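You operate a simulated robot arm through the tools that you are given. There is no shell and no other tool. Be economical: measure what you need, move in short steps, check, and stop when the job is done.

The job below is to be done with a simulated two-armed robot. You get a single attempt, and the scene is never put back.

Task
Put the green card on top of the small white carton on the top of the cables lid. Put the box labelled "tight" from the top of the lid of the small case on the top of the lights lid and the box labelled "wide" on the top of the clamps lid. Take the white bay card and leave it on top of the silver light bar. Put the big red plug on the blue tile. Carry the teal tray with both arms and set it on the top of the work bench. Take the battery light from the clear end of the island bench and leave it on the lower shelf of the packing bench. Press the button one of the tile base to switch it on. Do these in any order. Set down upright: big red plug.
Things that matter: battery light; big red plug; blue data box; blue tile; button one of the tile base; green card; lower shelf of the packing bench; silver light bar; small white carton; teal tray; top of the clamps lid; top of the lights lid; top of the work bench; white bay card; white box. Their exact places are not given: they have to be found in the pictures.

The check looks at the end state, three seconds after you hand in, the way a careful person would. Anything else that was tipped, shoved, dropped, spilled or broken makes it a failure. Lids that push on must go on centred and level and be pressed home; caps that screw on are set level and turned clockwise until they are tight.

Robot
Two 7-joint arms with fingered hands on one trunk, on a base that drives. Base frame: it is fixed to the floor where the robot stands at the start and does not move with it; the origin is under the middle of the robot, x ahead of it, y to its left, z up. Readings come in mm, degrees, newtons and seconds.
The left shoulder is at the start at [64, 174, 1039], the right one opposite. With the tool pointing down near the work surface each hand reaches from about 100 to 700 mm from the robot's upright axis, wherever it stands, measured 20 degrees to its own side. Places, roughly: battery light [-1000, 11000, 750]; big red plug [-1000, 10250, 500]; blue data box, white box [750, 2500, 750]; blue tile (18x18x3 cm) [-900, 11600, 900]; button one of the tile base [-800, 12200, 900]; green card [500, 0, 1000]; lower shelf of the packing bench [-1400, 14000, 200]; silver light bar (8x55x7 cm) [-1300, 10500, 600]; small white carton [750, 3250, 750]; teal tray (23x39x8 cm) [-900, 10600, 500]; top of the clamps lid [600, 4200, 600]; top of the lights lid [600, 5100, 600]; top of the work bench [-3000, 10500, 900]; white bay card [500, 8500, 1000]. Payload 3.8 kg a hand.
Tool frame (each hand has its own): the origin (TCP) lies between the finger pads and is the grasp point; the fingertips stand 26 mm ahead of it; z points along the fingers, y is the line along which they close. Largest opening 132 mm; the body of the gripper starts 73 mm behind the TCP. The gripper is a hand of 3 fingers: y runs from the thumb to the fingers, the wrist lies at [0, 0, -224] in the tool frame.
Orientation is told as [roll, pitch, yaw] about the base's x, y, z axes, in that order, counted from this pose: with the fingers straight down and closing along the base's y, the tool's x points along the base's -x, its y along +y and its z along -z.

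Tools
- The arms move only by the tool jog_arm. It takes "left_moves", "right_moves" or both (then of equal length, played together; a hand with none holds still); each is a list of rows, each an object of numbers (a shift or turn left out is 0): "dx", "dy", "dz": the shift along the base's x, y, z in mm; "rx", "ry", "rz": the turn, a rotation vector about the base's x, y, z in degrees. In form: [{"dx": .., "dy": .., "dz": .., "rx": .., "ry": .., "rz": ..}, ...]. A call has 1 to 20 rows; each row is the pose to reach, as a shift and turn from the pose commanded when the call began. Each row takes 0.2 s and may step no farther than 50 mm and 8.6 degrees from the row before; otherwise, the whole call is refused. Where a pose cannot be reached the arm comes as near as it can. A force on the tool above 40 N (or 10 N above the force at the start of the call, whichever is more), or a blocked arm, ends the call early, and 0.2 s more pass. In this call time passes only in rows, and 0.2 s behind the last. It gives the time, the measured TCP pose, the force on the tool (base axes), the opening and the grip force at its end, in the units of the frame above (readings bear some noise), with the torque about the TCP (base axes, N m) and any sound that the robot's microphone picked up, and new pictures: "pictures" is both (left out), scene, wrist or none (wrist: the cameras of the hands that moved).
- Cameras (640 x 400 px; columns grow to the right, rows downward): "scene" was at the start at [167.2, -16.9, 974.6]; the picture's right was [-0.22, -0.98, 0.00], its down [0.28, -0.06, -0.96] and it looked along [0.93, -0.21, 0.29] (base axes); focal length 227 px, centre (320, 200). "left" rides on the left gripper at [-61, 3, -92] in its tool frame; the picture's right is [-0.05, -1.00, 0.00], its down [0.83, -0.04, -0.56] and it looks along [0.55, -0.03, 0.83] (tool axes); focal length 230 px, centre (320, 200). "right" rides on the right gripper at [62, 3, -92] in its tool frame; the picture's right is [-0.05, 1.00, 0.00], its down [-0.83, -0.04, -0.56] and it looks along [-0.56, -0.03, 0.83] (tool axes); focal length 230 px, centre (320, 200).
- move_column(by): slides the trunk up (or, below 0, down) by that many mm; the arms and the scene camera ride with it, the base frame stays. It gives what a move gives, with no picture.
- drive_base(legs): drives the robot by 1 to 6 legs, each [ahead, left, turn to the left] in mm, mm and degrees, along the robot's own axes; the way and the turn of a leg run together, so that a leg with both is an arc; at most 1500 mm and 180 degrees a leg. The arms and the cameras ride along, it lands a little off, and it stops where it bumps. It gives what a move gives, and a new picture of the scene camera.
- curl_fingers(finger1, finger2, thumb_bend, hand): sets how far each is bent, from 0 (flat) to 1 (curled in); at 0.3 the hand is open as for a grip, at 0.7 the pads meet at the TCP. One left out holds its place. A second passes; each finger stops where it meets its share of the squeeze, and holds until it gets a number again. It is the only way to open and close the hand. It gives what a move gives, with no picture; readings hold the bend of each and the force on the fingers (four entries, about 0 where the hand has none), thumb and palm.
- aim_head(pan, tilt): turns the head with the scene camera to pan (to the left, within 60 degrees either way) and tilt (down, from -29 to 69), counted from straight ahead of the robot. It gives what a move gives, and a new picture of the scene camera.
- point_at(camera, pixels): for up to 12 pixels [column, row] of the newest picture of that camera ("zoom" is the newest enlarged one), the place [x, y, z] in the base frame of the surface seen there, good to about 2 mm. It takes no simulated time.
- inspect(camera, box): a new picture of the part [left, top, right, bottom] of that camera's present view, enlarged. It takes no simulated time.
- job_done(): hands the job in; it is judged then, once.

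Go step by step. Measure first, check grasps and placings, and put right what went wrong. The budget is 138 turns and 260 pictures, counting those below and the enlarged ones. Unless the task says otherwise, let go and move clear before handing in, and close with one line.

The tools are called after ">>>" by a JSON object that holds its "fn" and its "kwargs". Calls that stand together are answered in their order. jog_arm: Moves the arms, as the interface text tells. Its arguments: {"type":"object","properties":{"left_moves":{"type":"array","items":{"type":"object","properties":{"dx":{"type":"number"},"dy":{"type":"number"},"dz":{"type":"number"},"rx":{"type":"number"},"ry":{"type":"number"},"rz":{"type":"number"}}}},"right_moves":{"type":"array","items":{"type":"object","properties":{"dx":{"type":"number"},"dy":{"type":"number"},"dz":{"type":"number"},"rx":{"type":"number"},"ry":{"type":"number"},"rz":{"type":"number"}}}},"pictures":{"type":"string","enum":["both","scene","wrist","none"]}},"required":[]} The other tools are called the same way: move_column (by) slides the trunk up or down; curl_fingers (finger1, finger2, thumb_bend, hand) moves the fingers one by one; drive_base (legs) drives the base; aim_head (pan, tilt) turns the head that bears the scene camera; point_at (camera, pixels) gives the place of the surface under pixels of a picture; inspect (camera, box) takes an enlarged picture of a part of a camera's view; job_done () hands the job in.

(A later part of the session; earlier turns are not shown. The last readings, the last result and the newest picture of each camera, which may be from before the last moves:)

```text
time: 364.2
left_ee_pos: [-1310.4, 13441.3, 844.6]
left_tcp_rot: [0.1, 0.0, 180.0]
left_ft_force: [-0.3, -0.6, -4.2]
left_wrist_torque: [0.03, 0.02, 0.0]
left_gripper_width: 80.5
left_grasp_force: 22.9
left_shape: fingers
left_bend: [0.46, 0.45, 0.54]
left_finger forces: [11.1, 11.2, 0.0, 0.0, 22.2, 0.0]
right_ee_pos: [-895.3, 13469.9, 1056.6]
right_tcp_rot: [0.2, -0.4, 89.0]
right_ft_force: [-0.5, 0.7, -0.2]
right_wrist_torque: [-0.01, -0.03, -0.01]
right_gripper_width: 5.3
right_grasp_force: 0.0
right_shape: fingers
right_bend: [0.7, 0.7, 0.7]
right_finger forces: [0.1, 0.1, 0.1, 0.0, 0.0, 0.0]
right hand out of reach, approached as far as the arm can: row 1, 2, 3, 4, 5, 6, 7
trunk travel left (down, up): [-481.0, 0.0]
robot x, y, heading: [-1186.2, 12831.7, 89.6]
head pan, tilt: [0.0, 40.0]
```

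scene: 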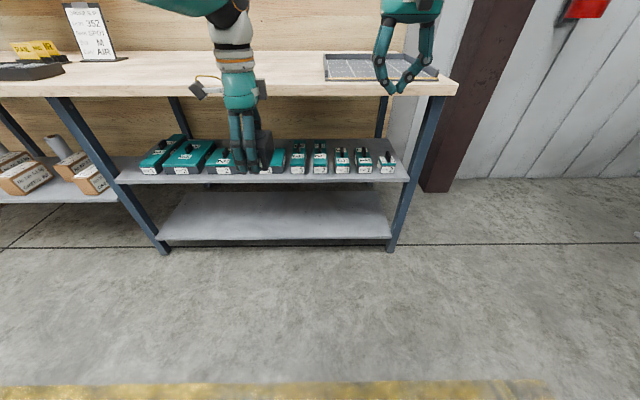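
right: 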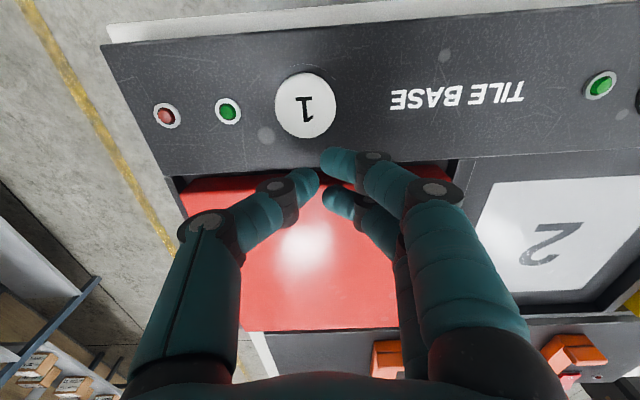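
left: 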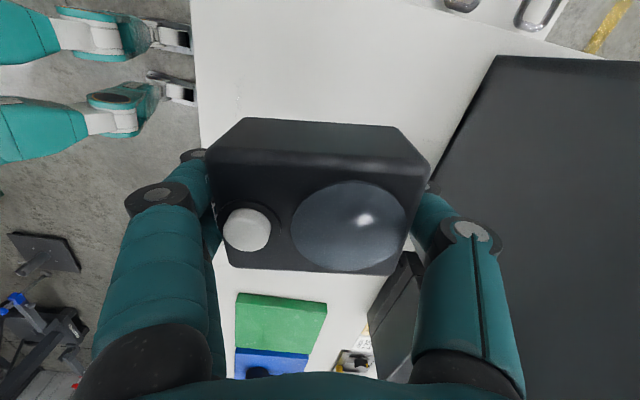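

The right arm will not fold back, so I'll place near the shelf's right end instead: then the right hand passes outside the bench. Sliding right and lowering the trunk.

>>> {"fn": "drive_base", "kwargs": {"legs": [[0, -385, 0]]}}

>>> {"fn": "move_column", "kwargs": {"by": -400}}

>>> {"fn": "move_column", "kwargs": {"by": -50}}

>>> {"fn": "aim_head", "kwargs": {"pan": 0, "tilt": 25}}

```text
time: 368.2
left_ee_pos: [-925.6, 13437.4, 843.0]
left_tcp_rot: [0.0, 0.0, -179.9]
left_ft_force: [-0.1, -0.8, -3.5]
left_wrist_torque: [-0.01, 0.05, 0.03]
left_gripper_width: 80.8
left_grasp_force: 22.3
left_shape: fingers
left_bend: [0.46, 0.45, 0.54]
left_finger forces: [11.2, 11.1, 0.1, 0.0, 22.3, 0.0]
right_ee_pos: [-512.5, 13465.9, 1055.7]
right_tcp_rot: [0.1, -0.4, 89.1]
right_ft_force: [-0.7, -0.6, -0.2]
right_wrist_torque: [0.01, 0.0, -0.02]
right_gripper_width: 5.2
right_grasp_force: 0.2
right_shape: fingers
right_bend: [0.7, 0.7, 0.7]
right_finger forces: [0.1, 0.0, 0.1, 0.0, 0.0, 0.0]
trunk travel left (down, up): [-481.0, 0.0]
robot x, y, heading: [-799.3, 12821.8, 89.4]
head pan, tilt: [0.0, 40.0]
```

scene: 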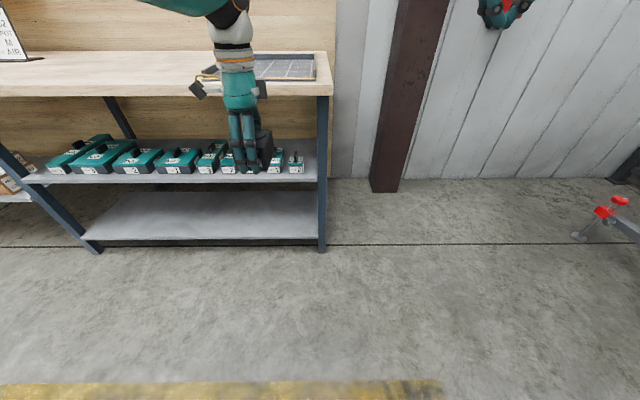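

```text
time: 372.0
left_ee_pos: [-925.5, 13437.2, 443.4]
left_tcp_rot: [0.0, 0.1, -179.8]
left_ft_force: [-0.1, 0.2, -4.4]
left_wrist_torque: [-0.02, -0.04, 0.02]
left_gripper_width: 80.8
left_grasp_force: 22.2
left_shape: fingers
left_bend: [0.46, 0.45, 0.54]
left_finger forces: [11.0, 11.2, 0.1, 0.0, 22.1, 0.0]
right_ee_pos: [-510.8, 13374.7, 269.5]
right_tcp_rot: [-0.2, 38.1, 89.0]
right_ft_force: [0.4, -0.4, 1.0]
right_wrist_torque: [0.0, 0.0, -0.01]
right_gripper_width: 5.4
right_grasp_force: 0.0
right_shape: fingers
right_bend: [0.7, 0.7, 0.7]
right_finger forces: [0.0, 0.0, 0.0, 0.0, 0.1, 0.0]
trunk travel left (down, up): [-81.0, 400.0]
robot x, y, heading: [-796.5, 12826.1, 89.4]
head pan, tilt: [0.0, 40.0]
```

```text
time: 372.9
left_ee_pos: [-925.1, 13437.4, 394.8]
left_tcp_rot: [0.1, -0.1, -179.9]
left_ft_force: [0.7, 0.7, -3.6]
left_wrist_torque: [0.01, 0.03, -0.01]
left_gripper_width: 80.6
left_grasp_force: 22.1
left_shape: fingers
left_bend: [0.46, 0.45, 0.54]
left_finger forces: [11.1, 11.2, 0.0, 0.0, 22.2, 0.0]
right_ee_pos: [-513.3, 13373.7, 207.7]
right_tcp_rot: [-0.2, 39.9, 88.9]
right_ft_force: [0.6, 0.2, -1.2]
right_wrist_torque: [-0.01, -0.02, -0.01]
right_gripper_width: 5.3
right_grasp_force: 0.1
right_shape: fingers
right_bend: [0.7, 0.7, 0.7]
right_finger forces: [0.0, 0.1, 0.0, 0.1, 0.0, 0.0]
trunk travel left (down, up): [-31.0, 450.0]
robot x, y, heading: [-792.1, 12825.8, 89.2]
head pan, tilt: [0.0, 40.0]
```

```text
time: 373.7
left_ee_pos: [-925.9, 13437.7, 393.2]
left_tcp_rot: [0.1, 0.1, -179.9]
left_ft_force: [-0.9, -0.1, -3.3]
left_wrist_torque: [0.0, 0.04, 0.02]
left_gripper_width: 80.6
left_grasp_force: 22.3
left_shape: fingers
left_bend: [0.46, 0.45, 0.54]
left_finger forces: [11.1, 11.3, 0.0, 0.0, 22.2, 0.0]
right_ee_pos: [-512.2, 13373.1, 209.0]
right_tcp_rot: [-0.3, 40.0, 88.9]
right_ft_force: [-1.0, 0.5, -0.5]
right_wrist_torque: [-0.01, 0.0, 0.03]
right_gripper_width: 5.0
right_grasp_force: 0.1
right_shape: fingers
right_bend: [0.7, 0.7, 0.7]
right_finger forces: [0.0, 0.1, 0.0, 0.0, 0.0, 0.0]
trunk travel left (down, up): [-31.0, 450.0]
robot x, y, heading: [-798.2, 12825.5, 89.3]
head pan, tilt: [0.0, 25.0]
```

scene: 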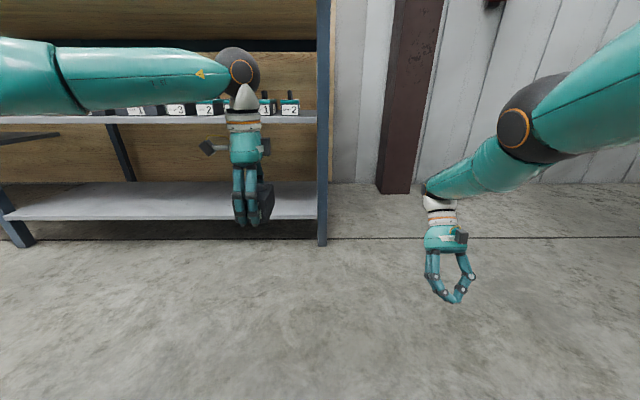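

The right arm changed posture; before approaching I'll try to retract it, and locate the pillar.

>>> {"fn": "point_at", "kwargs": {"camera": "scene", "pixels": [[395, 185], [382, 150], [410, 120], [440, 185], [530, 130], [460, 180], [322, 235], [250, 215]]}}

>>> {"fn": "jog_arm", "kwargs": {"right_moves": [{"dy": -10, "dz": 20}, {"dy": -30, "dz": 40}, {"dy": -60, "dz": 60}, {"dy": -90, "dz": 80}, {"dy": -120, "dz": 100}, {"dy": -150, "dz": 120}], "pictures": "scene"}}

```text
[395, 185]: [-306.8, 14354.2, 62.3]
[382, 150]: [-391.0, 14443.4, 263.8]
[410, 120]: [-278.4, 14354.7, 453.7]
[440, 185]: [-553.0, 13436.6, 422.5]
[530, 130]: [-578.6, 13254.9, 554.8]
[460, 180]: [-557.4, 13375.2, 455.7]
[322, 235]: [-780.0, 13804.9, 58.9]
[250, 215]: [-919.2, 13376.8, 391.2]
```

```text
time: 375.1
left_ee_pos: [-926.6, 13437.2, 392.2]
left_tcp_rot: [0.2, 0.0, -179.9]
left_ft_force: [0.6, 0.7, -3.9]
left_wrist_torque: [-0.01, 0.05, -0.01]
left_gripper_width: 80.8
left_grasp_force: 22.1
left_shape: fingers
left_bend: [0.46, 0.45, 0.54]
left_finger forces: [11.1, 11.2, 0.0, 0.1, 22.2, 0.0]
right_ee_pos: [-503.3, 13381.2, 224.2]
right_tcp_rot: [-0.2, 39.9, 88.9]
right_ft_force: [-0.5, 0.1, -0.1]
right_wrist_torque: [0.02, -0.01, 0.03]
right_gripper_width: 4.9
right_grasp_force: 0.1
right_shape: fingers
right_bend: [0.7, 0.7, 0.7]
right_finger forces: [0.0, 0.1, 0.0, 0.1, 0.1, 0.0]
right hand out of reach, approached as far as the arm can: row 1, 2, 3, 4, 5, 6
trunk travel left (down, up): [-31.0, 450.0]
robot x, y, heading: [-793.6, 12827.6, 89.4]
head pan, tilt: [0.0, 25.0]
```

scene: 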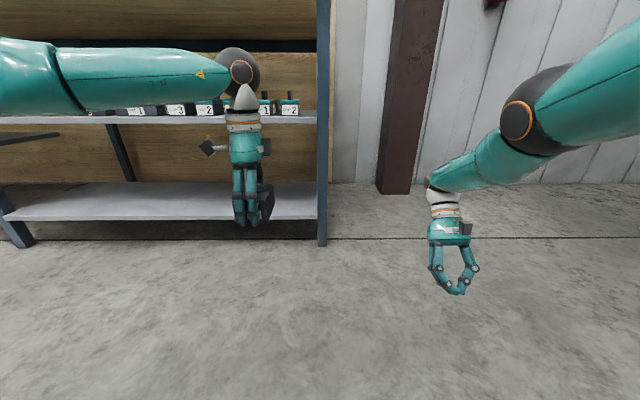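

The pillar (y≈14354) is far enough ahead. I'll lean the left hand back 15° and lower it to z≈220 here, before going in.

>>> {"fn": "jog_arm", "kwargs": {"left_moves": [{"dz": -30, "rx": 3}, {"dz": -60, "rx": 6}, {"dz": -90, "rx": 9}, {"dz": -120, "rx": 12}, {"dz": -150, "rx": 15}, {"dz": -170, "rx": 15}], "pictures": "both"}}

```text
time: 376.5
left_ee_pos: [-925.7, 13438.7, 224.7]
left_tcp_rot: [-14.9, 0.1, -179.9]
left_ft_force: [0.0, -0.4, -4.4]
left_wrist_torque: [0.04, 0.03, 0.03]
left_gripper_width: 80.7
left_grasp_force: 22.1
left_shape: fingers
left_bend: [0.46, 0.45, 0.54]
left_finger forces: [11.5, 11.6, 0.1, 0.0, 22.0, 0.0]
right_ee_pos: [-503.8, 13380.1, 223.2]
right_tcp_rot: [-0.2, 39.9, 89.0]
right_ft_force: [-0.5, -0.2, -0.2]
right_wrist_torque: [-0.04, 0.0, 0.01]
right_gripper_width: 5.2
right_grasp_force: 0.1
right_shape: fingers
right_bend: [0.7, 0.7, 0.7]
right_finger forces: [0.0, 0.0, 0.0, 0.0, 0.0, 0.1]
trunk travel left (down, up): [-31.0, 450.0]
robot x, y, heading: [-799.3, 12828.4, 89.3]
head pan, tilt: [0.0, 25.0]
```

scene: 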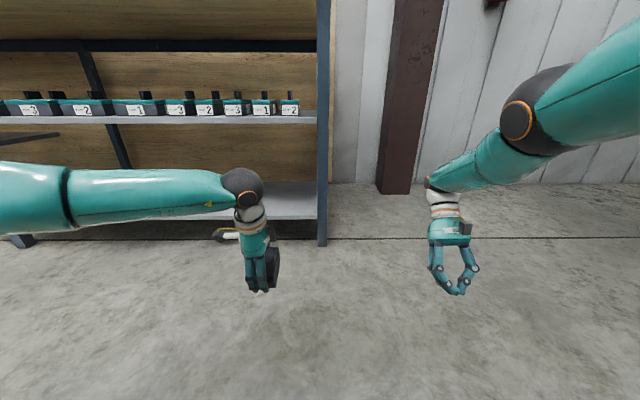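
left: 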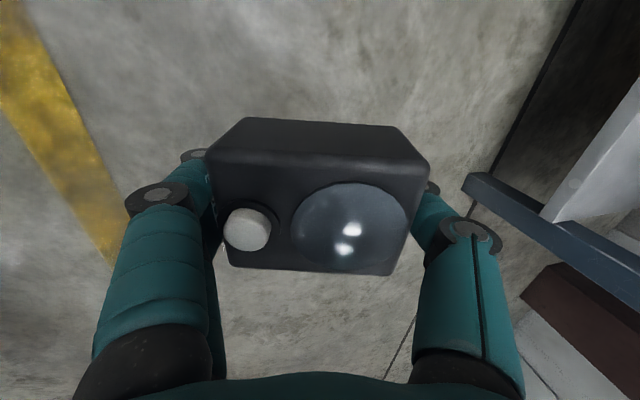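

I'll check where the left forearm is, relative to the shelf edges, before driving in.

>>> {"fn": "point_at", "kwargs": {"camera": "scene", "pixels": [[20, 165], [20, 200], [100, 170], [150, 200], [200, 172], [245, 172], [245, 200], [255, 260], [280, 255]]}}

```text
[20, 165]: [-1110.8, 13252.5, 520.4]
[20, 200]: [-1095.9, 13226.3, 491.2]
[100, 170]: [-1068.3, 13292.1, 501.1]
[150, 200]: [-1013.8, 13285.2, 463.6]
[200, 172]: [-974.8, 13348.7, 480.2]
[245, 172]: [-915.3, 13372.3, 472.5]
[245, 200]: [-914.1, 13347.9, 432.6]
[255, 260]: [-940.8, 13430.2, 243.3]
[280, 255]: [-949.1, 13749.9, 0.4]
```

The wrist top will pass about 35 mm under the middle shelf. Lowering 10 mm more, then driving in 380 mm.

>>> {"fn": "jog_arm", "kwargs": {"left_moves": [{"dz": -9}], "pictures": "none"}}

>>> {"fn": "drive_base", "kwargs": {"legs": [[330, 0, 0.5]]}}

>>> {"fn": "inspect", "kwargs": {"camera": "left", "box": [0, 0, 640, 400]}}

```text
time: 376.9
left_ee_pos: [-926.4, 13438.3, 215.1]
left_tcp_rot: [-14.9, 0.0, -179.9]
left_ft_force: [-0.3, 0.0, -4.2]
left_wrist_torque: [-0.01, -0.03, 0.0]
left_gripper_width: 80.5
left_grasp_force: 22.7
left_shape: fingers
left_bend: [0.46, 0.45, 0.54]
left_finger forces: [11.5, 11.6, 0.0, 0.1, 22.0, 0.0]
right_ee_pos: [-504.8, 13381.4, 222.9]
right_tcp_rot: [-0.2, 39.9, 88.9]
right_ft_force: [-0.6, 0.0, 0.1]
right_wrist_torque: [0.01, -0.03, 0.0]
right_gripper_width: 5.2
right_grasp_force: 0.1
right_shape: fingers
right_bend: [0.7, 0.7, 0.7]
right_finger forces: [0.0, 0.1, 0.0, 0.1, 0.1, 0.0]
trunk travel left (down, up): [-31.0, 450.0]
robot x, y, heading: [-796.3, 12829.3, 89.6]
head pan, tilt: [0.0, 25.0]
```

```text
time: 379.1
left_ee_pos: [-929.7, 13766.3, 215.1]
left_tcp_rot: [-14.8, 0.0, -179.5]
left_ft_force: [0.5, 0.0, -4.0]
left_wrist_torque: [-0.03, 0.01, -0.02]
left_gripper_width: 80.4
left_grasp_force: 22.9
left_shape: fingers
left_bend: [0.46, 0.45, 0.54]
left_finger forces: [11.4, 11.7, 0.0, 0.1, 21.9, 0.1]
right_ee_pos: [-506.3, 13711.9, 224.3]
right_tcp_rot: [-0.2, 39.9, 89.5]
right_ft_force: [0.0, 0.5, -0.8]
right_wrist_torque: [0.04, -0.02, 0.04]
right_gripper_width: 5.0
right_grasp_force: 0.0
right_shape: fingers
right_bend: [0.7, 0.7, 0.7]
right_finger forces: [0.0, 0.0, 0.1, 0.1, 0.0, 0.0]
trunk travel left (down, up): [-31.0, 450.0]
robot x, y, heading: [-793.3, 13157.9, 90.0]
head pan, tilt: [0.0, 25.0]
```

scene: 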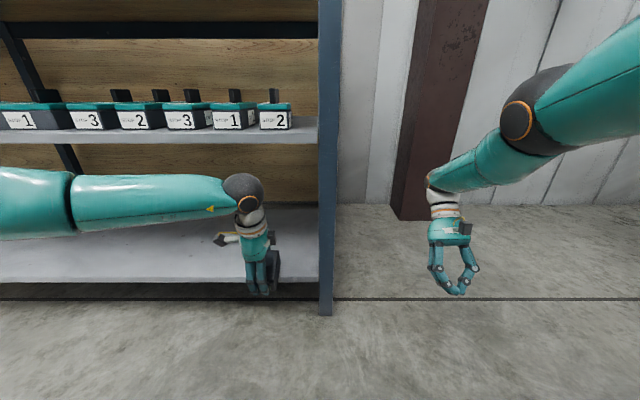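

```text
1.00 times, centred on (320, 200) of left (not enlarged: the box is as wide or as high as the picture)
```

zoom: 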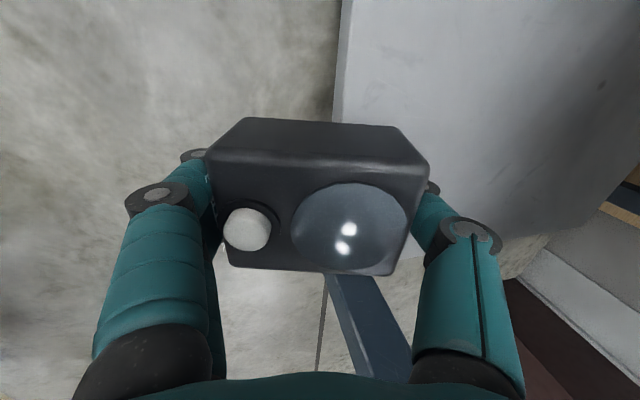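

Passing over the shelf edge cleanly (edge at column 340). Driving 70 mm further.

>>> {"fn": "drive_base", "kwargs": {"legs": [[72, 0, 0]]}}

>>> {"fn": "inspect", "kwargs": {"camera": "left", "box": [0, 0, 640, 400]}}

```text
time: 380.1
left_ee_pos: [-929.1, 13836.3, 214.9]
left_tcp_rot: [-14.9, 0.0, -179.5]
left_ft_force: [-0.4, -0.2, -4.0]
left_wrist_torque: [0.0, 0.04, 0.03]
left_gripper_width: 80.4
left_grasp_force: 22.5
left_shape: fingers
left_bend: [0.46, 0.45, 0.54]
left_finger forces: [11.5, 11.6, 0.0, 0.1, 22.0, 0.0]
right_ee_pos: [-507.5, 13783.7, 225.3]
right_tcp_rot: [-0.2, 39.8, 89.3]
right_ft_force: [-0.3, -0.7, 0.9]
right_wrist_torque: [0.0, 0.0, -0.03]
right_gripper_width: 5.4
right_grasp_force: 0.0
right_shape: fingers
right_bend: [0.7, 0.7, 0.7]
right_finger forces: [0.0, 0.0, 0.0, 0.1, 0.1, 0.0]
trunk travel left (down, up): [-31.0, 450.0]
robot x, y, heading: [-794.8, 13226.9, 89.8]
head pan, tilt: [0.0, 25.0]
```

scene: 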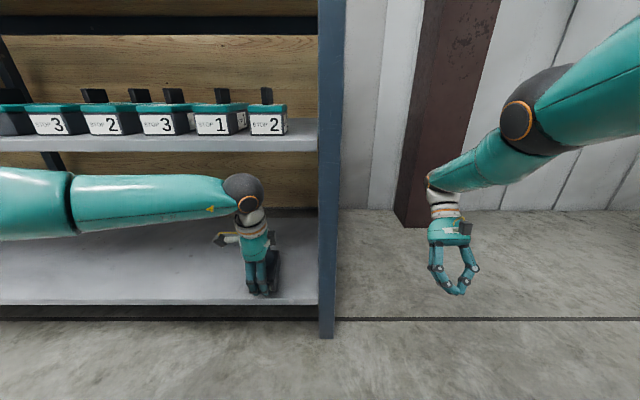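

```text
1.00 times, centred on (320, 200) of left (not enlarged: the box is as wide or as high as the picture)
```

zoom: 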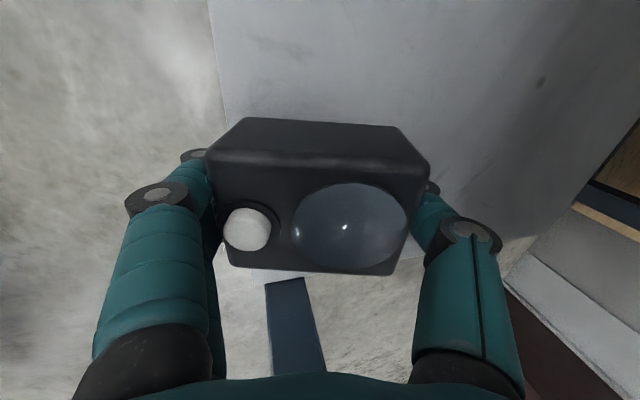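

>>> {"fn": "point_at", "kwargs": {"camera": "zoom", "pixels": [[222, 80], [230, 100], [212, 155], [228, 262], [245, 120], [390, 130], [385, 268], [260, 276], [300, 60]]}}

```text
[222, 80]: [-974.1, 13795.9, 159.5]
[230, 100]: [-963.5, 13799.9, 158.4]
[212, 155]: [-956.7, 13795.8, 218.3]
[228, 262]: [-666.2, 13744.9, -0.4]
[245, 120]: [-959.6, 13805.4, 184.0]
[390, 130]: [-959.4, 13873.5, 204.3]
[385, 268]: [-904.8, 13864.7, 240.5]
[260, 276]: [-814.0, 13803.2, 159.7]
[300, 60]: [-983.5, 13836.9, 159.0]
```

The box's lower front edge is at y≈13806, z≈182. I'll push in 15 mm more and lower until it touches.

>>> {"fn": "jog_arm", "kwargs": {"left_moves": [{"dy": 8, "dz": -6}, {"dy": 16, "dz": -12}, {"dy": 16, "dz": -17}, {"dy": 16, "dz": -21}, {"dy": 16, "dz": -24}], "pictures": "wrist"}}

>>> {"fn": "inspect", "kwargs": {"camera": "scene", "box": [180, 160, 340, 320]}}

```text
time: 380.9
left_ee_pos: [-929.5, 13856.6, 204.9]
left_tcp_rot: [-15.3, 0.1, -179.5]
left_ft_force: [-1.8, -8.6, 18.7]
left_wrist_torque: [-1.38, 0.08, -0.04]
left_gripper_width: 80.8
left_grasp_force: 31.0
left_shape: fingers
left_bend: [0.46, 0.46, 0.55]
left_finger forces: [23.7, 19.2, 0.0, 0.0, 19.1, 0.0]
right_ee_pos: [-507.4, 13783.2, 225.2]
right_tcp_rot: [-0.2, 39.8, 89.4]
right_ft_force: [0.1, -0.9, -0.3]
right_wrist_torque: [0.01, 0.02, 0.01]
right_gripper_width: 5.2
right_grasp_force: 0.1
right_shape: fingers
right_bend: [0.7, 0.7, 0.7]
right_finger forces: [0.0, 0.0, 0.1, 0.0, 0.1, 0.0]
trunk travel left (down, up): [-31.0, 450.0]
robot x, y, heading: [-793.9, 13225.5, 90.2]
head pan, tilt: [0.0, 25.0]
stopped in row 4 (left hand): the force on the tool passed its limit at 46 N (the readings are from after the stop); the commanded pose is now the measured one
```

left: 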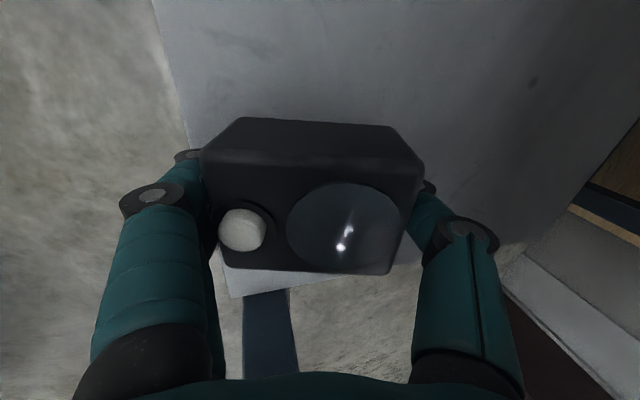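

```text
2.50 times, centred on (260, 240) of scene
```

zoom: 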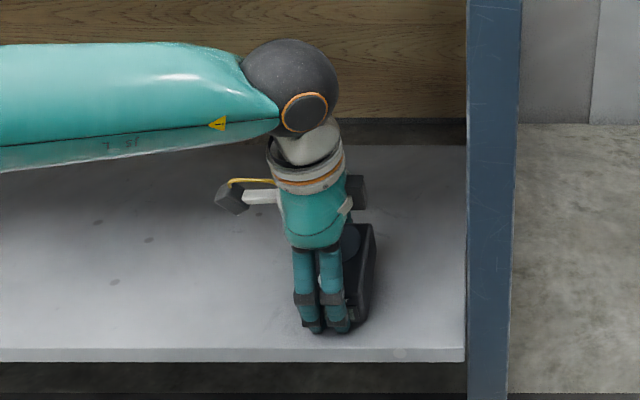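

The robot-side fingertips touch the shelf while the box's rear is still up. There's room to straighten, so I'll raise 5 mm and reduce the lean to about 5°.

>>> {"fn": "jog_arm", "kwargs": {"left_moves": [{"dy": -3, "dz": 6}, {"dy": -6, "dz": 6, "rx": -5}, {"dy": -8, "dz": 4, "rx": -10}], "pictures": "wrist"}}

>>> {"fn": "inspect", "kwargs": {"camera": "scene", "box": [180, 100, 340, 320]}}

>>> {"fn": "point_at", "kwargs": {"camera": "left", "pixels": [[212, 155], [245, 120], [390, 130], [385, 268], [240, 262], [415, 165], [180, 100]]}}

```text
time: 381.7
left_ee_pos: [-930.3, 13848.2, 205.5]
left_tcp_rot: [-5.1, 0.1, -179.4]
left_ft_force: [-0.4, 0.7, -4.2]
left_wrist_torque: [-0.01, -0.01, 0.0]
left_gripper_width: 80.5
left_grasp_force: 23.4
left_shape: fingers
left_bend: [0.46, 0.46, 0.55]
left_finger forces: [11.8, 11.9, 0.0, 0.1, 23.2, 0.0]
right_ee_pos: [-507.5, 13783.3, 224.6]
right_tcp_rot: [-0.3, 39.9, 89.4]
right_ft_force: [-1.0, 0.7, 0.5]
right_wrist_torque: [0.0, 0.0, 0.01]
right_gripper_width: 5.0
right_grasp_force: 0.1
right_shape: fingers
right_bend: [0.7, 0.7, 0.7]
right_finger forces: [0.0, 0.0, 0.0, 0.0, 0.1, 0.0]
trunk travel left (down, up): [-31.0, 450.0]
robot x, y, heading: [-795.7, 13223.9, 89.8]
head pan, tilt: [0.0, 25.0]
```

left: 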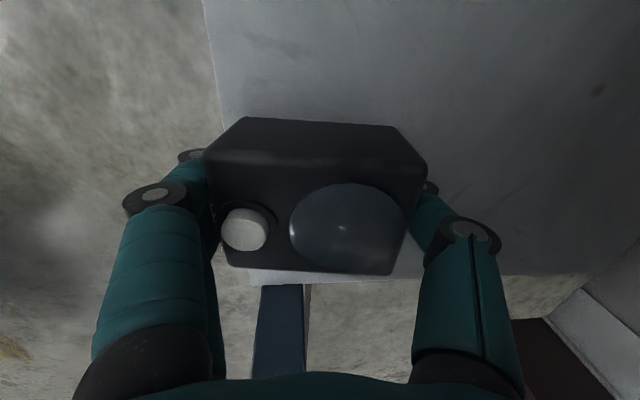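

```text
1.82 times, centred on (260, 210) of scene
```

zoom: 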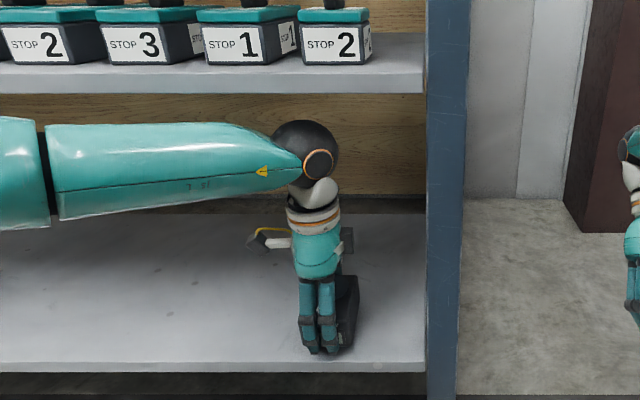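

```text
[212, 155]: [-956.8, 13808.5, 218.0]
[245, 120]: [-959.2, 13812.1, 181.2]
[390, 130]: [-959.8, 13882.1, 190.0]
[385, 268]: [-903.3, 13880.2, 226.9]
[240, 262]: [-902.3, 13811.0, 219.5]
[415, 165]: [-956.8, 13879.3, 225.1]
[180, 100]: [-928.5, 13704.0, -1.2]
```

No contact at 5° lean, and clearance looks fine. Lowering to contact.

>>> {"fn": "jog_arm", "kwargs": {"left_moves": [{"dz": -3}, {"dz": -6}, {"dz": -8}, {"dz": -10}], "pictures": "none"}}

```text
time: 382.7
left_ee_pos: [-930.2, 13848.8, 196.9]
left_tcp_rot: [-5.2, 0.0, -179.4]
left_ft_force: [-1.0, 0.4, -2.9]
left_wrist_torque: [-0.08, 0.0, -0.01]
left_gripper_width: 80.2
left_grasp_force: 23.4
left_shape: fingers
left_bend: [0.46, 0.46, 0.55]
left_finger forces: [11.9, 12.0, 0.0, 0.0, 23.1, 0.0]
right_ee_pos: [-507.7, 13782.5, 224.1]
right_tcp_rot: [-0.2, 39.9, 89.4]
right_ft_force: [-1.2, 0.2, 0.1]
right_wrist_torque: [0.01, 0.02, 0.04]
right_gripper_width: 5.2
right_grasp_force: 0.1
right_shape: fingers
right_bend: [0.7, 0.7, 0.7]
right_finger forces: [0.1, 0.0, 0.0, 0.0, 0.0, 0.0]
trunk travel left (down, up): [-31.0, 450.0]
robot x, y, heading: [-792.8, 13226.1, 89.9]
head pan, tilt: [0.0, 25.0]
```

Just touching (load easing). One more small step, then release.

>>> {"fn": "jog_arm", "kwargs": {"left_moves": [{"dz": -1.5}], "pictures": "none"}}

>>> {"fn": "curl_fingers", "kwargs": {"hand": "left", "finger1": 0.33, "finger2": 0.33, "thumb_bend": 0.4}}

>>> {"fn": "inspect", "kwargs": {"camera": "left", "box": [0, 0, 640, 400]}}

```text
time: 383.1
left_ee_pos: [-930.3, 13848.1, 197.5]
left_tcp_rot: [-5.2, 0.1, -179.4]
left_ft_force: [-3.0, -2.4, 6.3]
left_wrist_torque: [-0.6, 0.05, -0.09]
left_gripper_width: 80.4
left_grasp_force: 27.4
left_shape: fingers
left_bend: [0.46, 0.46, 0.55]
left_finger forces: [16.4, 16.0, 0.0, 0.0, 22.1, 0.1]
right_ee_pos: [-506.9, 13782.2, 224.8]
right_tcp_rot: [-0.2, 39.9, 89.4]
right_ft_force: [0.5, 0.8, -0.2]
right_wrist_torque: [0.03, 0.0, 0.0]
right_gripper_width: 5.3
right_grasp_force: 0.1
right_shape: fingers
right_bend: [0.7, 0.7, 0.7]
right_finger forces: [0.1, 0.1, 0.0, 0.0, 0.1, 0.1]
trunk travel left (down, up): [-31.0, 450.0]
robot x, y, heading: [-798.2, 13226.1, 90.0]
head pan, tilt: [0.0, 25.0]
```

```text
time: 384.1
left_ee_pos: [-929.4, 13847.6, 195.5]
left_tcp_rot: [-5.3, 0.1, -179.4]
left_ft_force: [0.1, 0.0, -0.1]
left_wrist_torque: [0.01, -0.01, 0.02]
left_gripper_width: 112.7
left_grasp_force: 0.1
left_shape: fingers
left_bend: [0.33, 0.33, 0.4]
left_finger forces: [0.0, 0.1, 0.0, 0.0, 0.0, 0.0]
right_ee_pos: [-507.2, 13782.5, 224.6]
right_tcp_rot: [-0.2, 39.9, 89.4]
right_ft_force: [0.3, -0.7, 0.1]
right_wrist_torque: [-0.01, 0.03, -0.02]
right_gripper_width: 5.3
right_grasp_force: 0.0
right_shape: fingers
right_bend: [0.7, 0.7, 0.7]
right_finger forces: [0.0, 0.0, 0.0, 0.0, 0.0, 0.0]
trunk travel left (down, up): [-31.0, 450.0]
robot x, y, heading: [-795.6, 13228.1, 90.1]
head pan, tilt: [0.0, 25.0]
```

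```text
1.00 times, centred on (320, 200) of left (not enlarged: the box is as wide or as high as the picture)
```

zoom: 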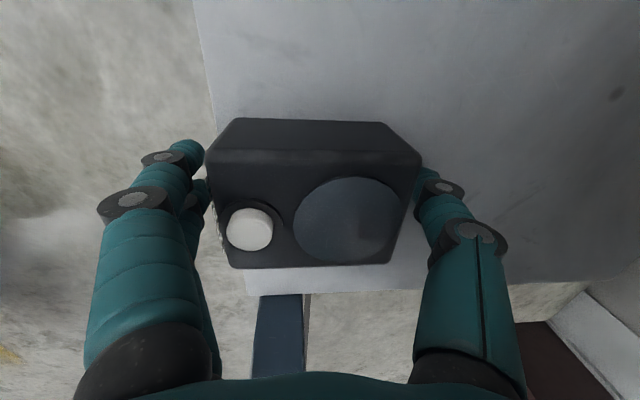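

The light rests on the shelf. The thumb is behind it, so I'll open fully, rise 5 mm, slide sideways (-x) past it, then pull out.

>>> {"fn": "curl_fingers", "kwargs": {"hand": "left", "finger1": 0.3, "finger2": 0.3, "thumb_bend": 0.3}}

>>> {"fn": "jog_arm", "kwargs": {"left_moves": [{"dy": 4, "dz": 5}, {"dx": -20, "dy": 6, "dz": 5}, {"dx": -40, "dy": 6, "dz": 6}, {"dx": -60, "dy": 6, "dz": 6}, {"dx": -80, "dy": 6, "dz": 6}, {"dx": -95, "dy": 6, "dz": 6}], "pictures": "both"}}

```text
time: 385.1
left_ee_pos: [-930.3, 13847.5, 195.5]
left_tcp_rot: [-5.2, 0.0, -179.4]
left_ft_force: [0.2, -0.4, 0.2]
left_wrist_torque: [0.01, 0.01, -0.02]
left_gripper_width: 134.1
left_grasp_force: 0.0
left_shape: fingers
left_bend: [0.3, 0.3, 0.3]
left_finger forces: [0.0, 0.0, 0.1, 0.1, 0.0, 0.0]
right_ee_pos: [-507.9, 13782.8, 224.5]
right_tcp_rot: [-0.2, 39.9, 89.5]
right_ft_force: [-0.5, 0.7, 0.5]
right_wrist_torque: [0.02, 0.01, -0.02]
right_gripper_width: 5.3
right_grasp_force: 0.0
right_shape: fingers
right_bend: [0.7, 0.7, 0.7]
right_finger forces: [0.0, 0.0, 0.0, 0.0, 0.0, 0.0]
trunk travel left (down, up): [-31.0, 450.0]
robot x, y, heading: [-793.6, 13228.7, 89.8]
head pan, tilt: [0.0, 25.0]
```

```text
time: 386.5
left_ee_pos: [-1024.6, 13854.2, 200.0]
left_tcp_rot: [-5.2, 0.1, -179.5]
left_ft_force: [-0.1, -0.1, 0.3]
left_wrist_torque: [0.0, -0.01, -0.01]
left_gripper_width: 133.8
left_grasp_force: 0.0
left_shape: fingers
left_bend: [0.3, 0.3, 0.3]
left_finger forces: [0.1, 0.1, 0.0, 0.0, 0.1, 0.0]
right_ee_pos: [-507.6, 13783.5, 223.7]
right_tcp_rot: [-0.3, 39.9, 89.3]
right_ft_force: [-0.5, -1.3, 0.3]
right_wrist_torque: [0.01, 0.01, 0.03]
right_gripper_width: 5.3
right_grasp_force: 0.0
right_shape: fingers
right_bend: [0.7, 0.7, 0.7]
right_finger forces: [0.0, 0.0, 0.1, 0.1, 0.0, 0.0]
trunk travel left (down, up): [-31.0, 450.0]
robot x, y, heading: [-794.4, 13226.5, 90.0]
head pan, tilt: [0.0, 25.0]
```

scene: 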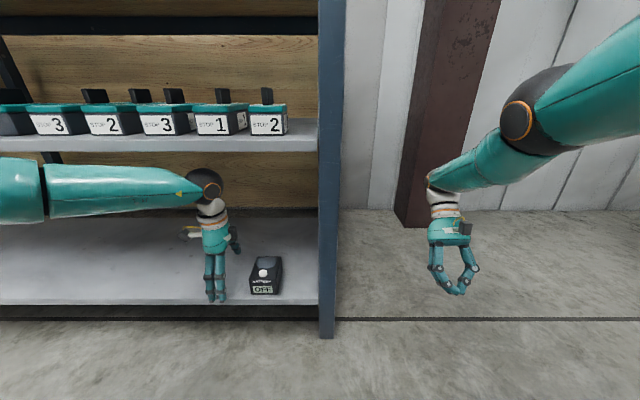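
left: 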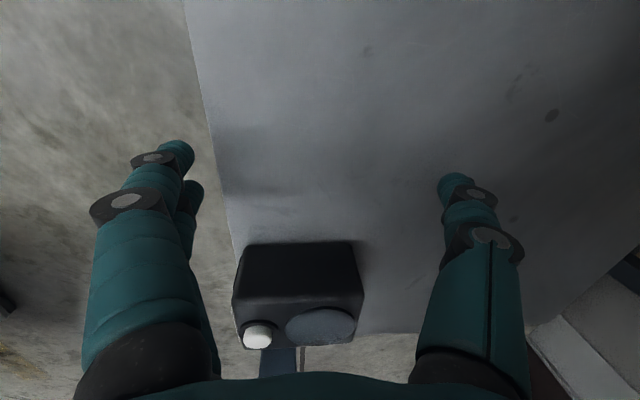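

The battery light sits on the lower shelf, clear of the hand. Backing the base out.

>>> {"fn": "jog_arm", "kwargs": {"left_moves": [{"dz": 6, "rx": 4}], "pictures": "none"}}

>>> {"fn": "drive_base", "kwargs": {"legs": [[-550, 0, 0]]}}

>>> {"fn": "inspect", "kwargs": {"camera": "scene", "box": [100, 120, 400, 300]}}

```text
time: 386.9
left_ee_pos: [-1022.8, 13853.0, 206.8]
left_tcp_rot: [-9.3, 0.2, -179.4]
left_ft_force: [-0.7, -1.1, -0.3]
left_wrist_torque: [0.0, 0.01, 0.0]
left_gripper_width: 133.7
left_grasp_force: 0.0
left_shape: fingers
left_bend: [0.3, 0.3, 0.3]
left_finger forces: [0.1, 0.0, 0.1, 0.0, 0.1, 0.1]
right_ee_pos: [-508.1, 13783.4, 224.5]
right_tcp_rot: [-0.1, 39.9, 89.5]
right_ft_force: [0.7, 0.6, 0.3]
right_wrist_torque: [0.04, 0.02, 0.01]
right_gripper_width: 5.2
right_grasp_force: 0.0
right_shape: fingers
right_bend: [0.7, 0.7, 0.7]
right_finger forces: [0.1, 0.1, 0.1, 0.1, 0.1, 0.0]
trunk travel left (down, up): [-31.0, 450.0]
robot x, y, heading: [-792.9, 13224.8, 90.0]
head pan, tilt: [0.0, 25.0]
```

```text
time: 390.1
left_ee_pos: [-1025.3, 13303.7, 206.3]
left_tcp_rot: [-9.2, 0.1, -179.2]
left_ft_force: [0.1, 0.7, 0.2]
left_wrist_torque: [0.0, 0.01, -0.01]
left_gripper_width: 133.7
left_grasp_force: 0.0
left_shape: fingers
left_bend: [0.3, 0.3, 0.3]
left_finger forces: [0.1, 0.0, 0.1, 0.0, 0.0, 0.1]
right_ee_pos: [-507.9, 13234.3, 223.9]
right_tcp_rot: [-0.2, 39.9, 89.6]
right_ft_force: [-0.2, 0.9, 0.0]
right_wrist_torque: [0.02, -0.01, 0.0]
right_gripper_width: 5.0
right_grasp_force: 0.1
right_shape: fingers
right_bend: [0.7, 0.7, 0.7]
right_finger forces: [0.0, 0.0, 0.0, 0.0, 0.0, 0.1]
trunk travel left (down, up): [-31.0, 450.0]
robot x, y, heading: [-792.9, 12676.5, 90.1]
head pan, tilt: [0.0, 25.0]
```

scene: 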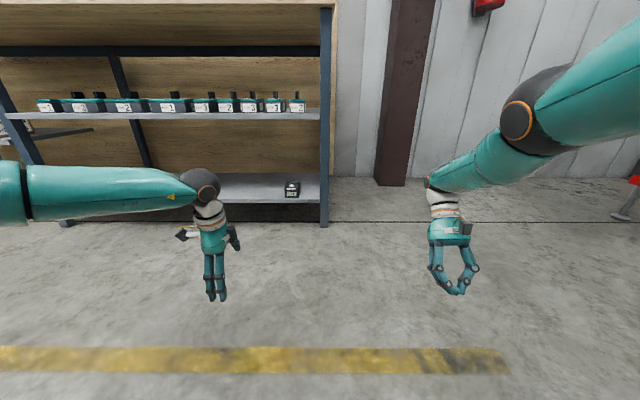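

```text
2.13 times, centred on (250, 210) of scene
```

zoom: 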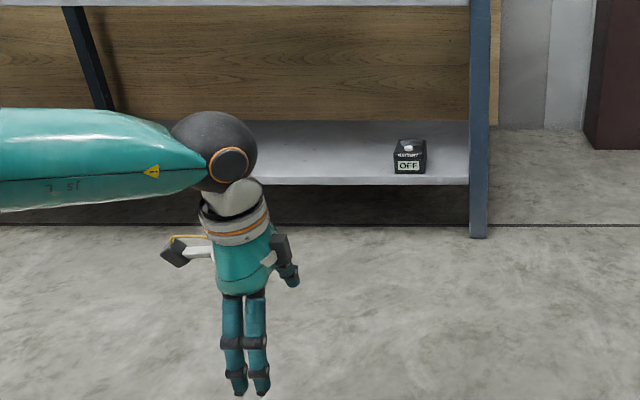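

The battery light is on the shelf, showing OFF. Last is the tray: I'll raise the trunk and restore the right hand's posture.

>>> {"fn": "move_column", "kwargs": {"by": 330}}

>>> {"fn": "jog_arm", "kwargs": {"left_moves": [{"dx": 5, "rx": 3}, {"dx": 10, "rx": 6}, {"dx": 15, "rx": 6}, {"dx": 20, "rx": 6}], "right_moves": [{"dz": 20, "rx": 0}, {"dy": 20, "dz": 50}, {"dy": 40, "dz": 80}, {"dy": 60, "dz": 110}], "pictures": "scene"}}

```text
time: 393.3
left_ee_pos: [-1025.9, 13302.3, 535.2]
left_tcp_rot: [-9.2, 0.1, -179.1]
left_ft_force: [0.6, -0.4, 0.4]
left_wrist_torque: [0.01, 0.02, 0.02]
left_gripper_width: 133.8
left_grasp_force: 0.0
left_shape: fingers
left_bend: [0.3, 0.3, 0.3]
left_finger forces: [0.0, 0.1, 0.1, 0.0, 0.0, 0.0]
right_ee_pos: [-508.1, 13295.2, 724.1]
right_tcp_rot: [0.1, 21.0, 89.8]
right_ft_force: [0.0, 0.1, 0.5]
right_wrist_torque: [-0.03, 0.0, 0.02]
right_gripper_width: 5.0
right_grasp_force: 0.1
right_shape: fingers
right_bend: [0.7, 0.7, 0.7]
right_finger forces: [0.0, 0.0, 0.1, 0.1, 0.0, 0.1]
trunk travel left (down, up): [-361.0, 120.0]
robot x, y, heading: [-792.2, 12674.1, 90.3]
head pan, tilt: [0.0, 25.0]
```

```text
time: 394.3
left_ee_pos: [-1005.9, 13303.4, 536.1]
left_tcp_rot: [-15.1, 0.2, -179.1]
left_ft_force: [0.1, -0.3, 0.5]
left_wrist_torque: [0.01, -0.02, -0.01]
left_gripper_width: 133.9
left_grasp_force: 0.1
left_shape: fingers
left_bend: [0.3, 0.3, 0.3]
left_finger forces: [0.0, 0.1, 0.0, 0.1, 0.0, 0.0]
right_ee_pos: [-506.6, 13307.6, 814.9]
right_tcp_rot: [-0.1, 21.1, 89.7]
right_ft_force: [0.3, -0.4, 0.2]
right_wrist_torque: [0.01, -0.01, -0.03]
right_gripper_width: 5.3
right_grasp_force: 0.1
right_shape: fingers
right_bend: [0.7, 0.7, 0.7]
right_finger forces: [0.0, 0.1, 0.0, 0.0, 0.0, 0.0]
right hand out of reach, approached as far as the arm can: row 2, 3, 4
trunk travel left (down, up): [-361.0, 120.0]
robot x, y, heading: [-791.7, 12674.9, 90.4]
head pan, tilt: [0.0, 25.0]
```

scene: 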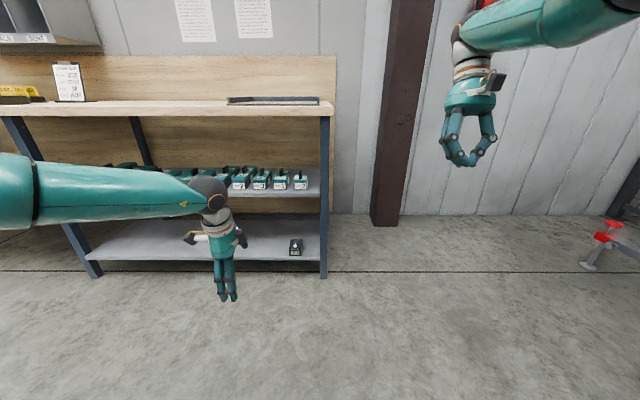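

I'll straighten the left hand and push the right hand forward again so it can return to a level, reachable pose.

>>> {"fn": "jog_arm", "kwargs": {"left_moves": [{"rx": -3}, {"rx": -6}, {"rx": -9}, {"rx": -12}, {"rx": -15}, {"rx": -15}], "right_moves": [{"dy": 40, "dz": -10}, {"dy": 80, "dz": -20}, {"dy": 120, "dz": -30}, {"dy": 160, "dz": -40}, {"dy": 200, "dz": -50}, {"dy": 240, "dz": -60}], "pictures": "none"}}

```text
time: 395.7
left_ee_pos: [-1005.3, 13304.0, 536.7]
left_tcp_rot: [-0.2, -0.1, -179.2]
left_ft_force: [-0.4, 0.3, -0.2]
left_wrist_torque: [0.0, -0.01, -0.01]
left_gripper_width: 134.2
left_grasp_force: 0.0
left_shape: fingers
left_bend: [0.3, 0.3, 0.3]
left_finger forces: [0.0, 0.0, 0.1, 0.1, 0.1, 0.1]
right_ee_pos: [-507.3, 13308.2, 814.6]
right_tcp_rot: [0.0, 21.0, 89.8]
right_ft_force: [-0.6, 0.7, -0.1]
right_wrist_torque: [-0.02, 0.0, -0.01]
right_gripper_width: 5.3
right_grasp_force: 0.0
right_shape: fingers
right_bend: [0.7, 0.7, 0.7]
right_finger forces: [0.1, 0.0, 0.0, 0.0, 0.0, 0.0]
right hand out of reach, approached as far as the arm can: row 1, 2, 3, 4, 5, 6
trunk travel left (down, up): [-361.0, 120.0]
robot x, y, heading: [-797.7, 12678.4, 89.9]
head pan, tilt: [0.0, 25.0]
```

The right arm seems pinned at a joint limit. I'll try rotating the hand instead of translating.

>>> {"fn": "jog_arm", "kwargs": {"right_moves": [{"rx": 7}, {"rx": 14}, {"rx": 21}, {"rx": 21, "dy": 20}, {"rx": 21, "dy": 40}], "pictures": "scene"}}

```text
time: 396.9
left_ee_pos: [-1006.7, 13304.4, 535.7]
left_tcp_rot: [-0.3, 0.0, -179.1]
left_ft_force: [0.6, 0.2, -0.3]
left_wrist_torque: [0.06, 0.04, 0.0]
left_gripper_width: 133.8
left_grasp_force: 0.0
left_shape: fingers
left_bend: [0.3, 0.3, 0.3]
left_finger forces: [0.0, 0.0, 0.0, 0.0, 0.0, 0.0]
right_ee_pos: [-506.1, 13348.6, 811.0]
right_tcp_rot: [0.1, 0.0, 89.8]
right_ft_force: [0.0, 0.0, -0.6]
right_wrist_torque: [0.02, 0.01, 0.02]
right_gripper_width: 5.5
right_grasp_force: 0.0
right_shape: fingers
right_bend: [0.7, 0.7, 0.7]
right_finger forces: [0.0, 0.0, 0.1, 0.1, 0.0, 0.0]
right hand out of reach, approached as far as the arm can: row 1
trunk travel left (down, up): [-361.0, 120.0]
robot x, y, heading: [-795.7, 12677.9, 90.2]
head pan, tilt: [0.0, 25.0]
```

scene: 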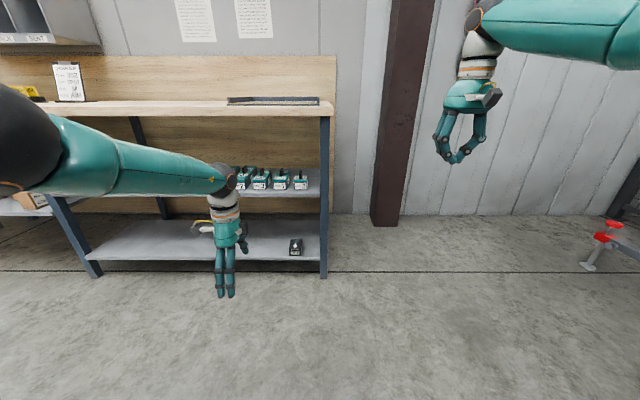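

The right hand is level again. I'll yaw it -90° for the tray handle and bring both hands to symmetric positions; also open the right fingers.

>>> {"fn": "jog_arm", "kwargs": {"left_moves": [{"dx": 3, "dz": 20}, {"dx": 6, "dz": 40}, {"dx": 9, "dz": 60}, {"dx": 12, "dz": 80}, {"dx": 15, "dz": 100}, {"dx": 18, "dz": 120}, {"dx": 21, "dz": 140}, {"dx": 24, "dz": 160}, {"dx": 27, "dz": 180}, {"dx": 30, "dz": 200}, {"dx": 32, "dy": -10, "dz": 220}], "right_moves": [{"dx": -10, "dy": -3, "rz": -8.2}, {"dx": -20, "dy": -6, "rz": -16.4}, {"dx": -30, "dy": -9, "rz": -24.6}, {"dx": -40, "dy": -12, "rz": -32.8}, {"dx": -50, "dy": -15, "rz": -41}, {"dx": -60, "dy": -20, "rz": -49.2}, {"dx": -70, "dy": -25, "rz": -57.4}, {"dx": -80, "dy": -30, "rz": -65.6}, {"dx": -90, "dy": -35, "dz": -15, "rz": -73.8}, {"dx": -100, "dy": -45, "dz": -30, "rz": -82}, {"dx": -110, "dy": -55, "dz": -50, "rz": -90}], "pictures": "none"}}

>>> {"fn": "curl_fingers", "kwargs": {"hand": "right", "finger1": 0.3, "finger2": 0.3, "thumb_bend": 0.3}}

```text
time: 399.3
left_ee_pos: [-974.1, 13293.0, 755.2]
left_tcp_rot: [-0.1, 0.0, -179.2]
left_ft_force: [-0.5, 0.5, 0.6]
left_wrist_torque: [0.03, -0.02, -0.03]
left_gripper_width: 134.0
left_grasp_force: 0.0
left_shape: fingers
left_bend: [0.3, 0.3, 0.3]
left_finger forces: [0.0, 0.0, 0.1, 0.0, 0.1, 0.0]
right_ee_pos: [-617.6, 13294.9, 761.7]
right_tcp_rot: [0.1, 0.0, -0.4]
right_ft_force: [-0.1, 0.3, 0.6]
right_wrist_torque: [0.03, 0.01, -0.04]
right_gripper_width: 5.4
right_grasp_force: 0.0
right_shape: fingers
right_bend: [0.7, 0.7, 0.7]
right_finger forces: [0.0, 0.0, 0.0, 0.1, 0.0, 0.1]
trunk travel left (down, up): [-361.0, 120.0]
robot x, y, heading: [-793.9, 12676.0, 90.4]
head pan, tilt: [0.0, 25.0]
```

```text
time: 400.3
left_ee_pos: [-973.2, 13294.4, 754.9]
left_tcp_rot: [-0.2, 0.0, -179.2]
left_ft_force: [-0.4, -0.3, 0.4]
left_wrist_torque: [0.03, 0.03, 0.01]
left_gripper_width: 134.1
left_grasp_force: 0.1
left_shape: fingers
left_bend: [0.3, 0.3, 0.3]
left_finger forces: [0.1, 0.0, 0.0, 0.1, 0.0, 0.0]
right_ee_pos: [-616.5, 13294.9, 760.7]
right_tcp_rot: [0.1, 0.0, -0.2]
right_ft_force: [0.5, 0.5, 0.6]
right_wrist_torque: [-0.02, 0.01, -0.03]
right_gripper_width: 133.8
right_grasp_force: 0.0
right_shape: fingers
right_bend: [0.3, 0.3, 0.3]
right_finger forces: [0.0, 0.0, 0.0, 0.0, 0.0, 0.0]
trunk travel left (down, up): [-361.0, 120.0]
robot x, y, heading: [-795.9, 12679.6, 90.4]
head pan, tilt: [0.0, 25.0]
```

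Both hands are healthy and symmetric (±178 mm). Driving round to face the tray from the bench's right side.

>>> {"fn": "drive_base", "kwargs": {"legs": [[0, -600, 0], [0, 0, 89.6], [-220, 0, 0], [0, 1450, 0], [0, 640, 0]]}}

>>> {"fn": "aim_head", "kwargs": {"pan": 0, "tilt": 30}}

```text
time: 429.0
left_ee_pos: [-646.8, 10463.3, 756.1]
left_tcp_rot: [-0.1, 0.0, -91.2]
left_ft_force: [0.5, 0.4, -0.2]
left_wrist_torque: [0.01, 0.03, 0.05]
left_gripper_width: 133.8
left_grasp_force: 0.1
left_shape: fingers
left_bend: [0.3, 0.3, 0.3]
left_finger forces: [0.0, 0.0, 0.0, 0.0, 0.0, 0.1]
right_ee_pos: [-633.7, 10819.1, 761.8]
right_tcp_rot: [0.0, 0.0, 87.9]
right_ft_force: [-0.2, 0.6, 0.6]
right_wrist_torque: [-0.03, 0.0, 0.01]
right_gripper_width: 133.8
right_grasp_force: 0.1
right_shape: fingers
right_bend: [0.3, 0.3, 0.3]
right_finger forces: [0.0, 0.0, 0.0, 0.0, 0.1, 0.0]
trunk travel left (down, up): [-361.0, 120.0]
robot x, y, heading: [-24.4, 10622.6, 178.6]
head pan, tilt: [0.0, 25.0]
```

scene: 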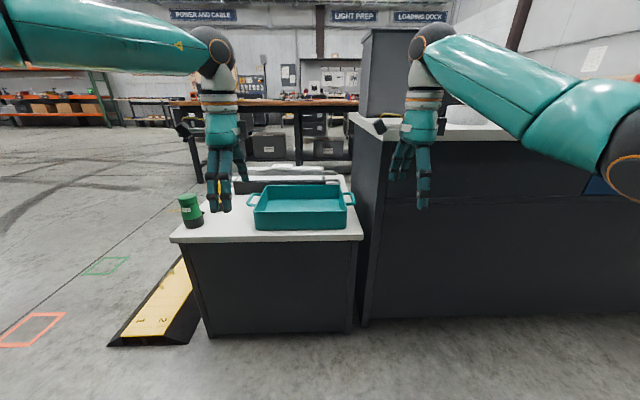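

```text
time: 429.6
left_ee_pos: [-647.0, 10462.5, 754.4]
left_tcp_rot: [-0.2, 0.0, -91.1]
left_ft_force: [0.4, 0.7, -0.3]
left_wrist_torque: [0.0, -0.02, -0.01]
left_gripper_width: 134.0
left_grasp_force: 0.1
left_shape: fingers
left_bend: [0.3, 0.3, 0.3]
left_finger forces: [0.1, 0.0, 0.1, 0.0, 0.0, 0.0]
right_ee_pos: [-634.2, 10819.7, 761.8]
right_tcp_rot: [0.1, -0.1, 87.9]
right_ft_force: [-0.2, -0.4, -0.1]
right_wrist_torque: [0.01, -0.01, 0.01]
right_gripper_width: 134.3
right_grasp_force: 0.1
right_shape: fingers
right_bend: [0.3, 0.3, 0.3]
right_finger forces: [0.0, 0.1, 0.0, 0.1, 0.1, 0.0]
trunk travel left (down, up): [-361.0, 120.0]
robot x, y, heading: [-22.4, 10618.9, 178.2]
head pan, tilt: [0.0, 30.0]
```

scene: 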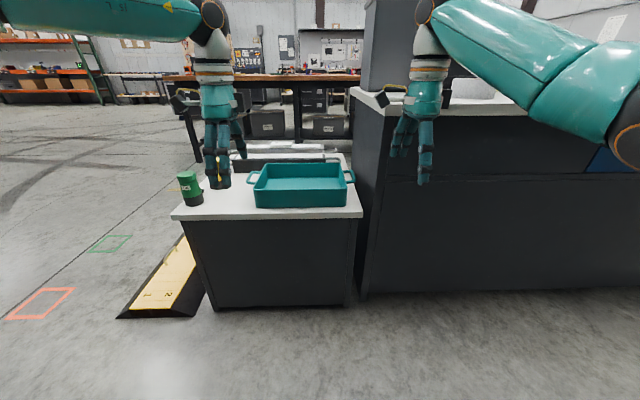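

The right forearm swings out over the upper bench side, which could collide when lowering. I'll measure the right arm's geometry.

>>> {"fn": "point_at", "kwargs": {"camera": "scene", "pixels": [[430, 12], [470, 45], [520, 95], [560, 110], [610, 130], [620, 150], [425, 30], [425, 90], [205, 15], [100, 20], [20, 25]]}}

>>> {"fn": "point_at", "kwargs": {"camera": "scene", "pixels": [[252, 172], [252, 184], [348, 170], [353, 181], [258, 185], [344, 188], [263, 166], [340, 164], [356, 90], [368, 118], [362, 205], [240, 172]]}}

```text
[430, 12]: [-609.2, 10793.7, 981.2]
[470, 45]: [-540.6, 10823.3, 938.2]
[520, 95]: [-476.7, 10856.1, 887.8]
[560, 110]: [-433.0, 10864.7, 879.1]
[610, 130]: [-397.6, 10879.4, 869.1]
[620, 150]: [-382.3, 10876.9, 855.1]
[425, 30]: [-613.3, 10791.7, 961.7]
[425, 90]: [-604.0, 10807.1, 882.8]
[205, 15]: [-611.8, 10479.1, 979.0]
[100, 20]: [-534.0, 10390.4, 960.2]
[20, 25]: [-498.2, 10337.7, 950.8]
```

```text
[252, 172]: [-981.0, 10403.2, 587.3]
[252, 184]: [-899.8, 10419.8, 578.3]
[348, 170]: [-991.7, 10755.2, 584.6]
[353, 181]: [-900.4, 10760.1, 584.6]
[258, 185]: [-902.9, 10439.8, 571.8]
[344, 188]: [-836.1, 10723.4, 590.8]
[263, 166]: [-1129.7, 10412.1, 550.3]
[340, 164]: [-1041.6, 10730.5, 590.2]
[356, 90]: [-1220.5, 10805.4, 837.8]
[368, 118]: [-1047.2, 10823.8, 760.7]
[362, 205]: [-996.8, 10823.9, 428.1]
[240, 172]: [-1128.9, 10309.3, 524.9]
```

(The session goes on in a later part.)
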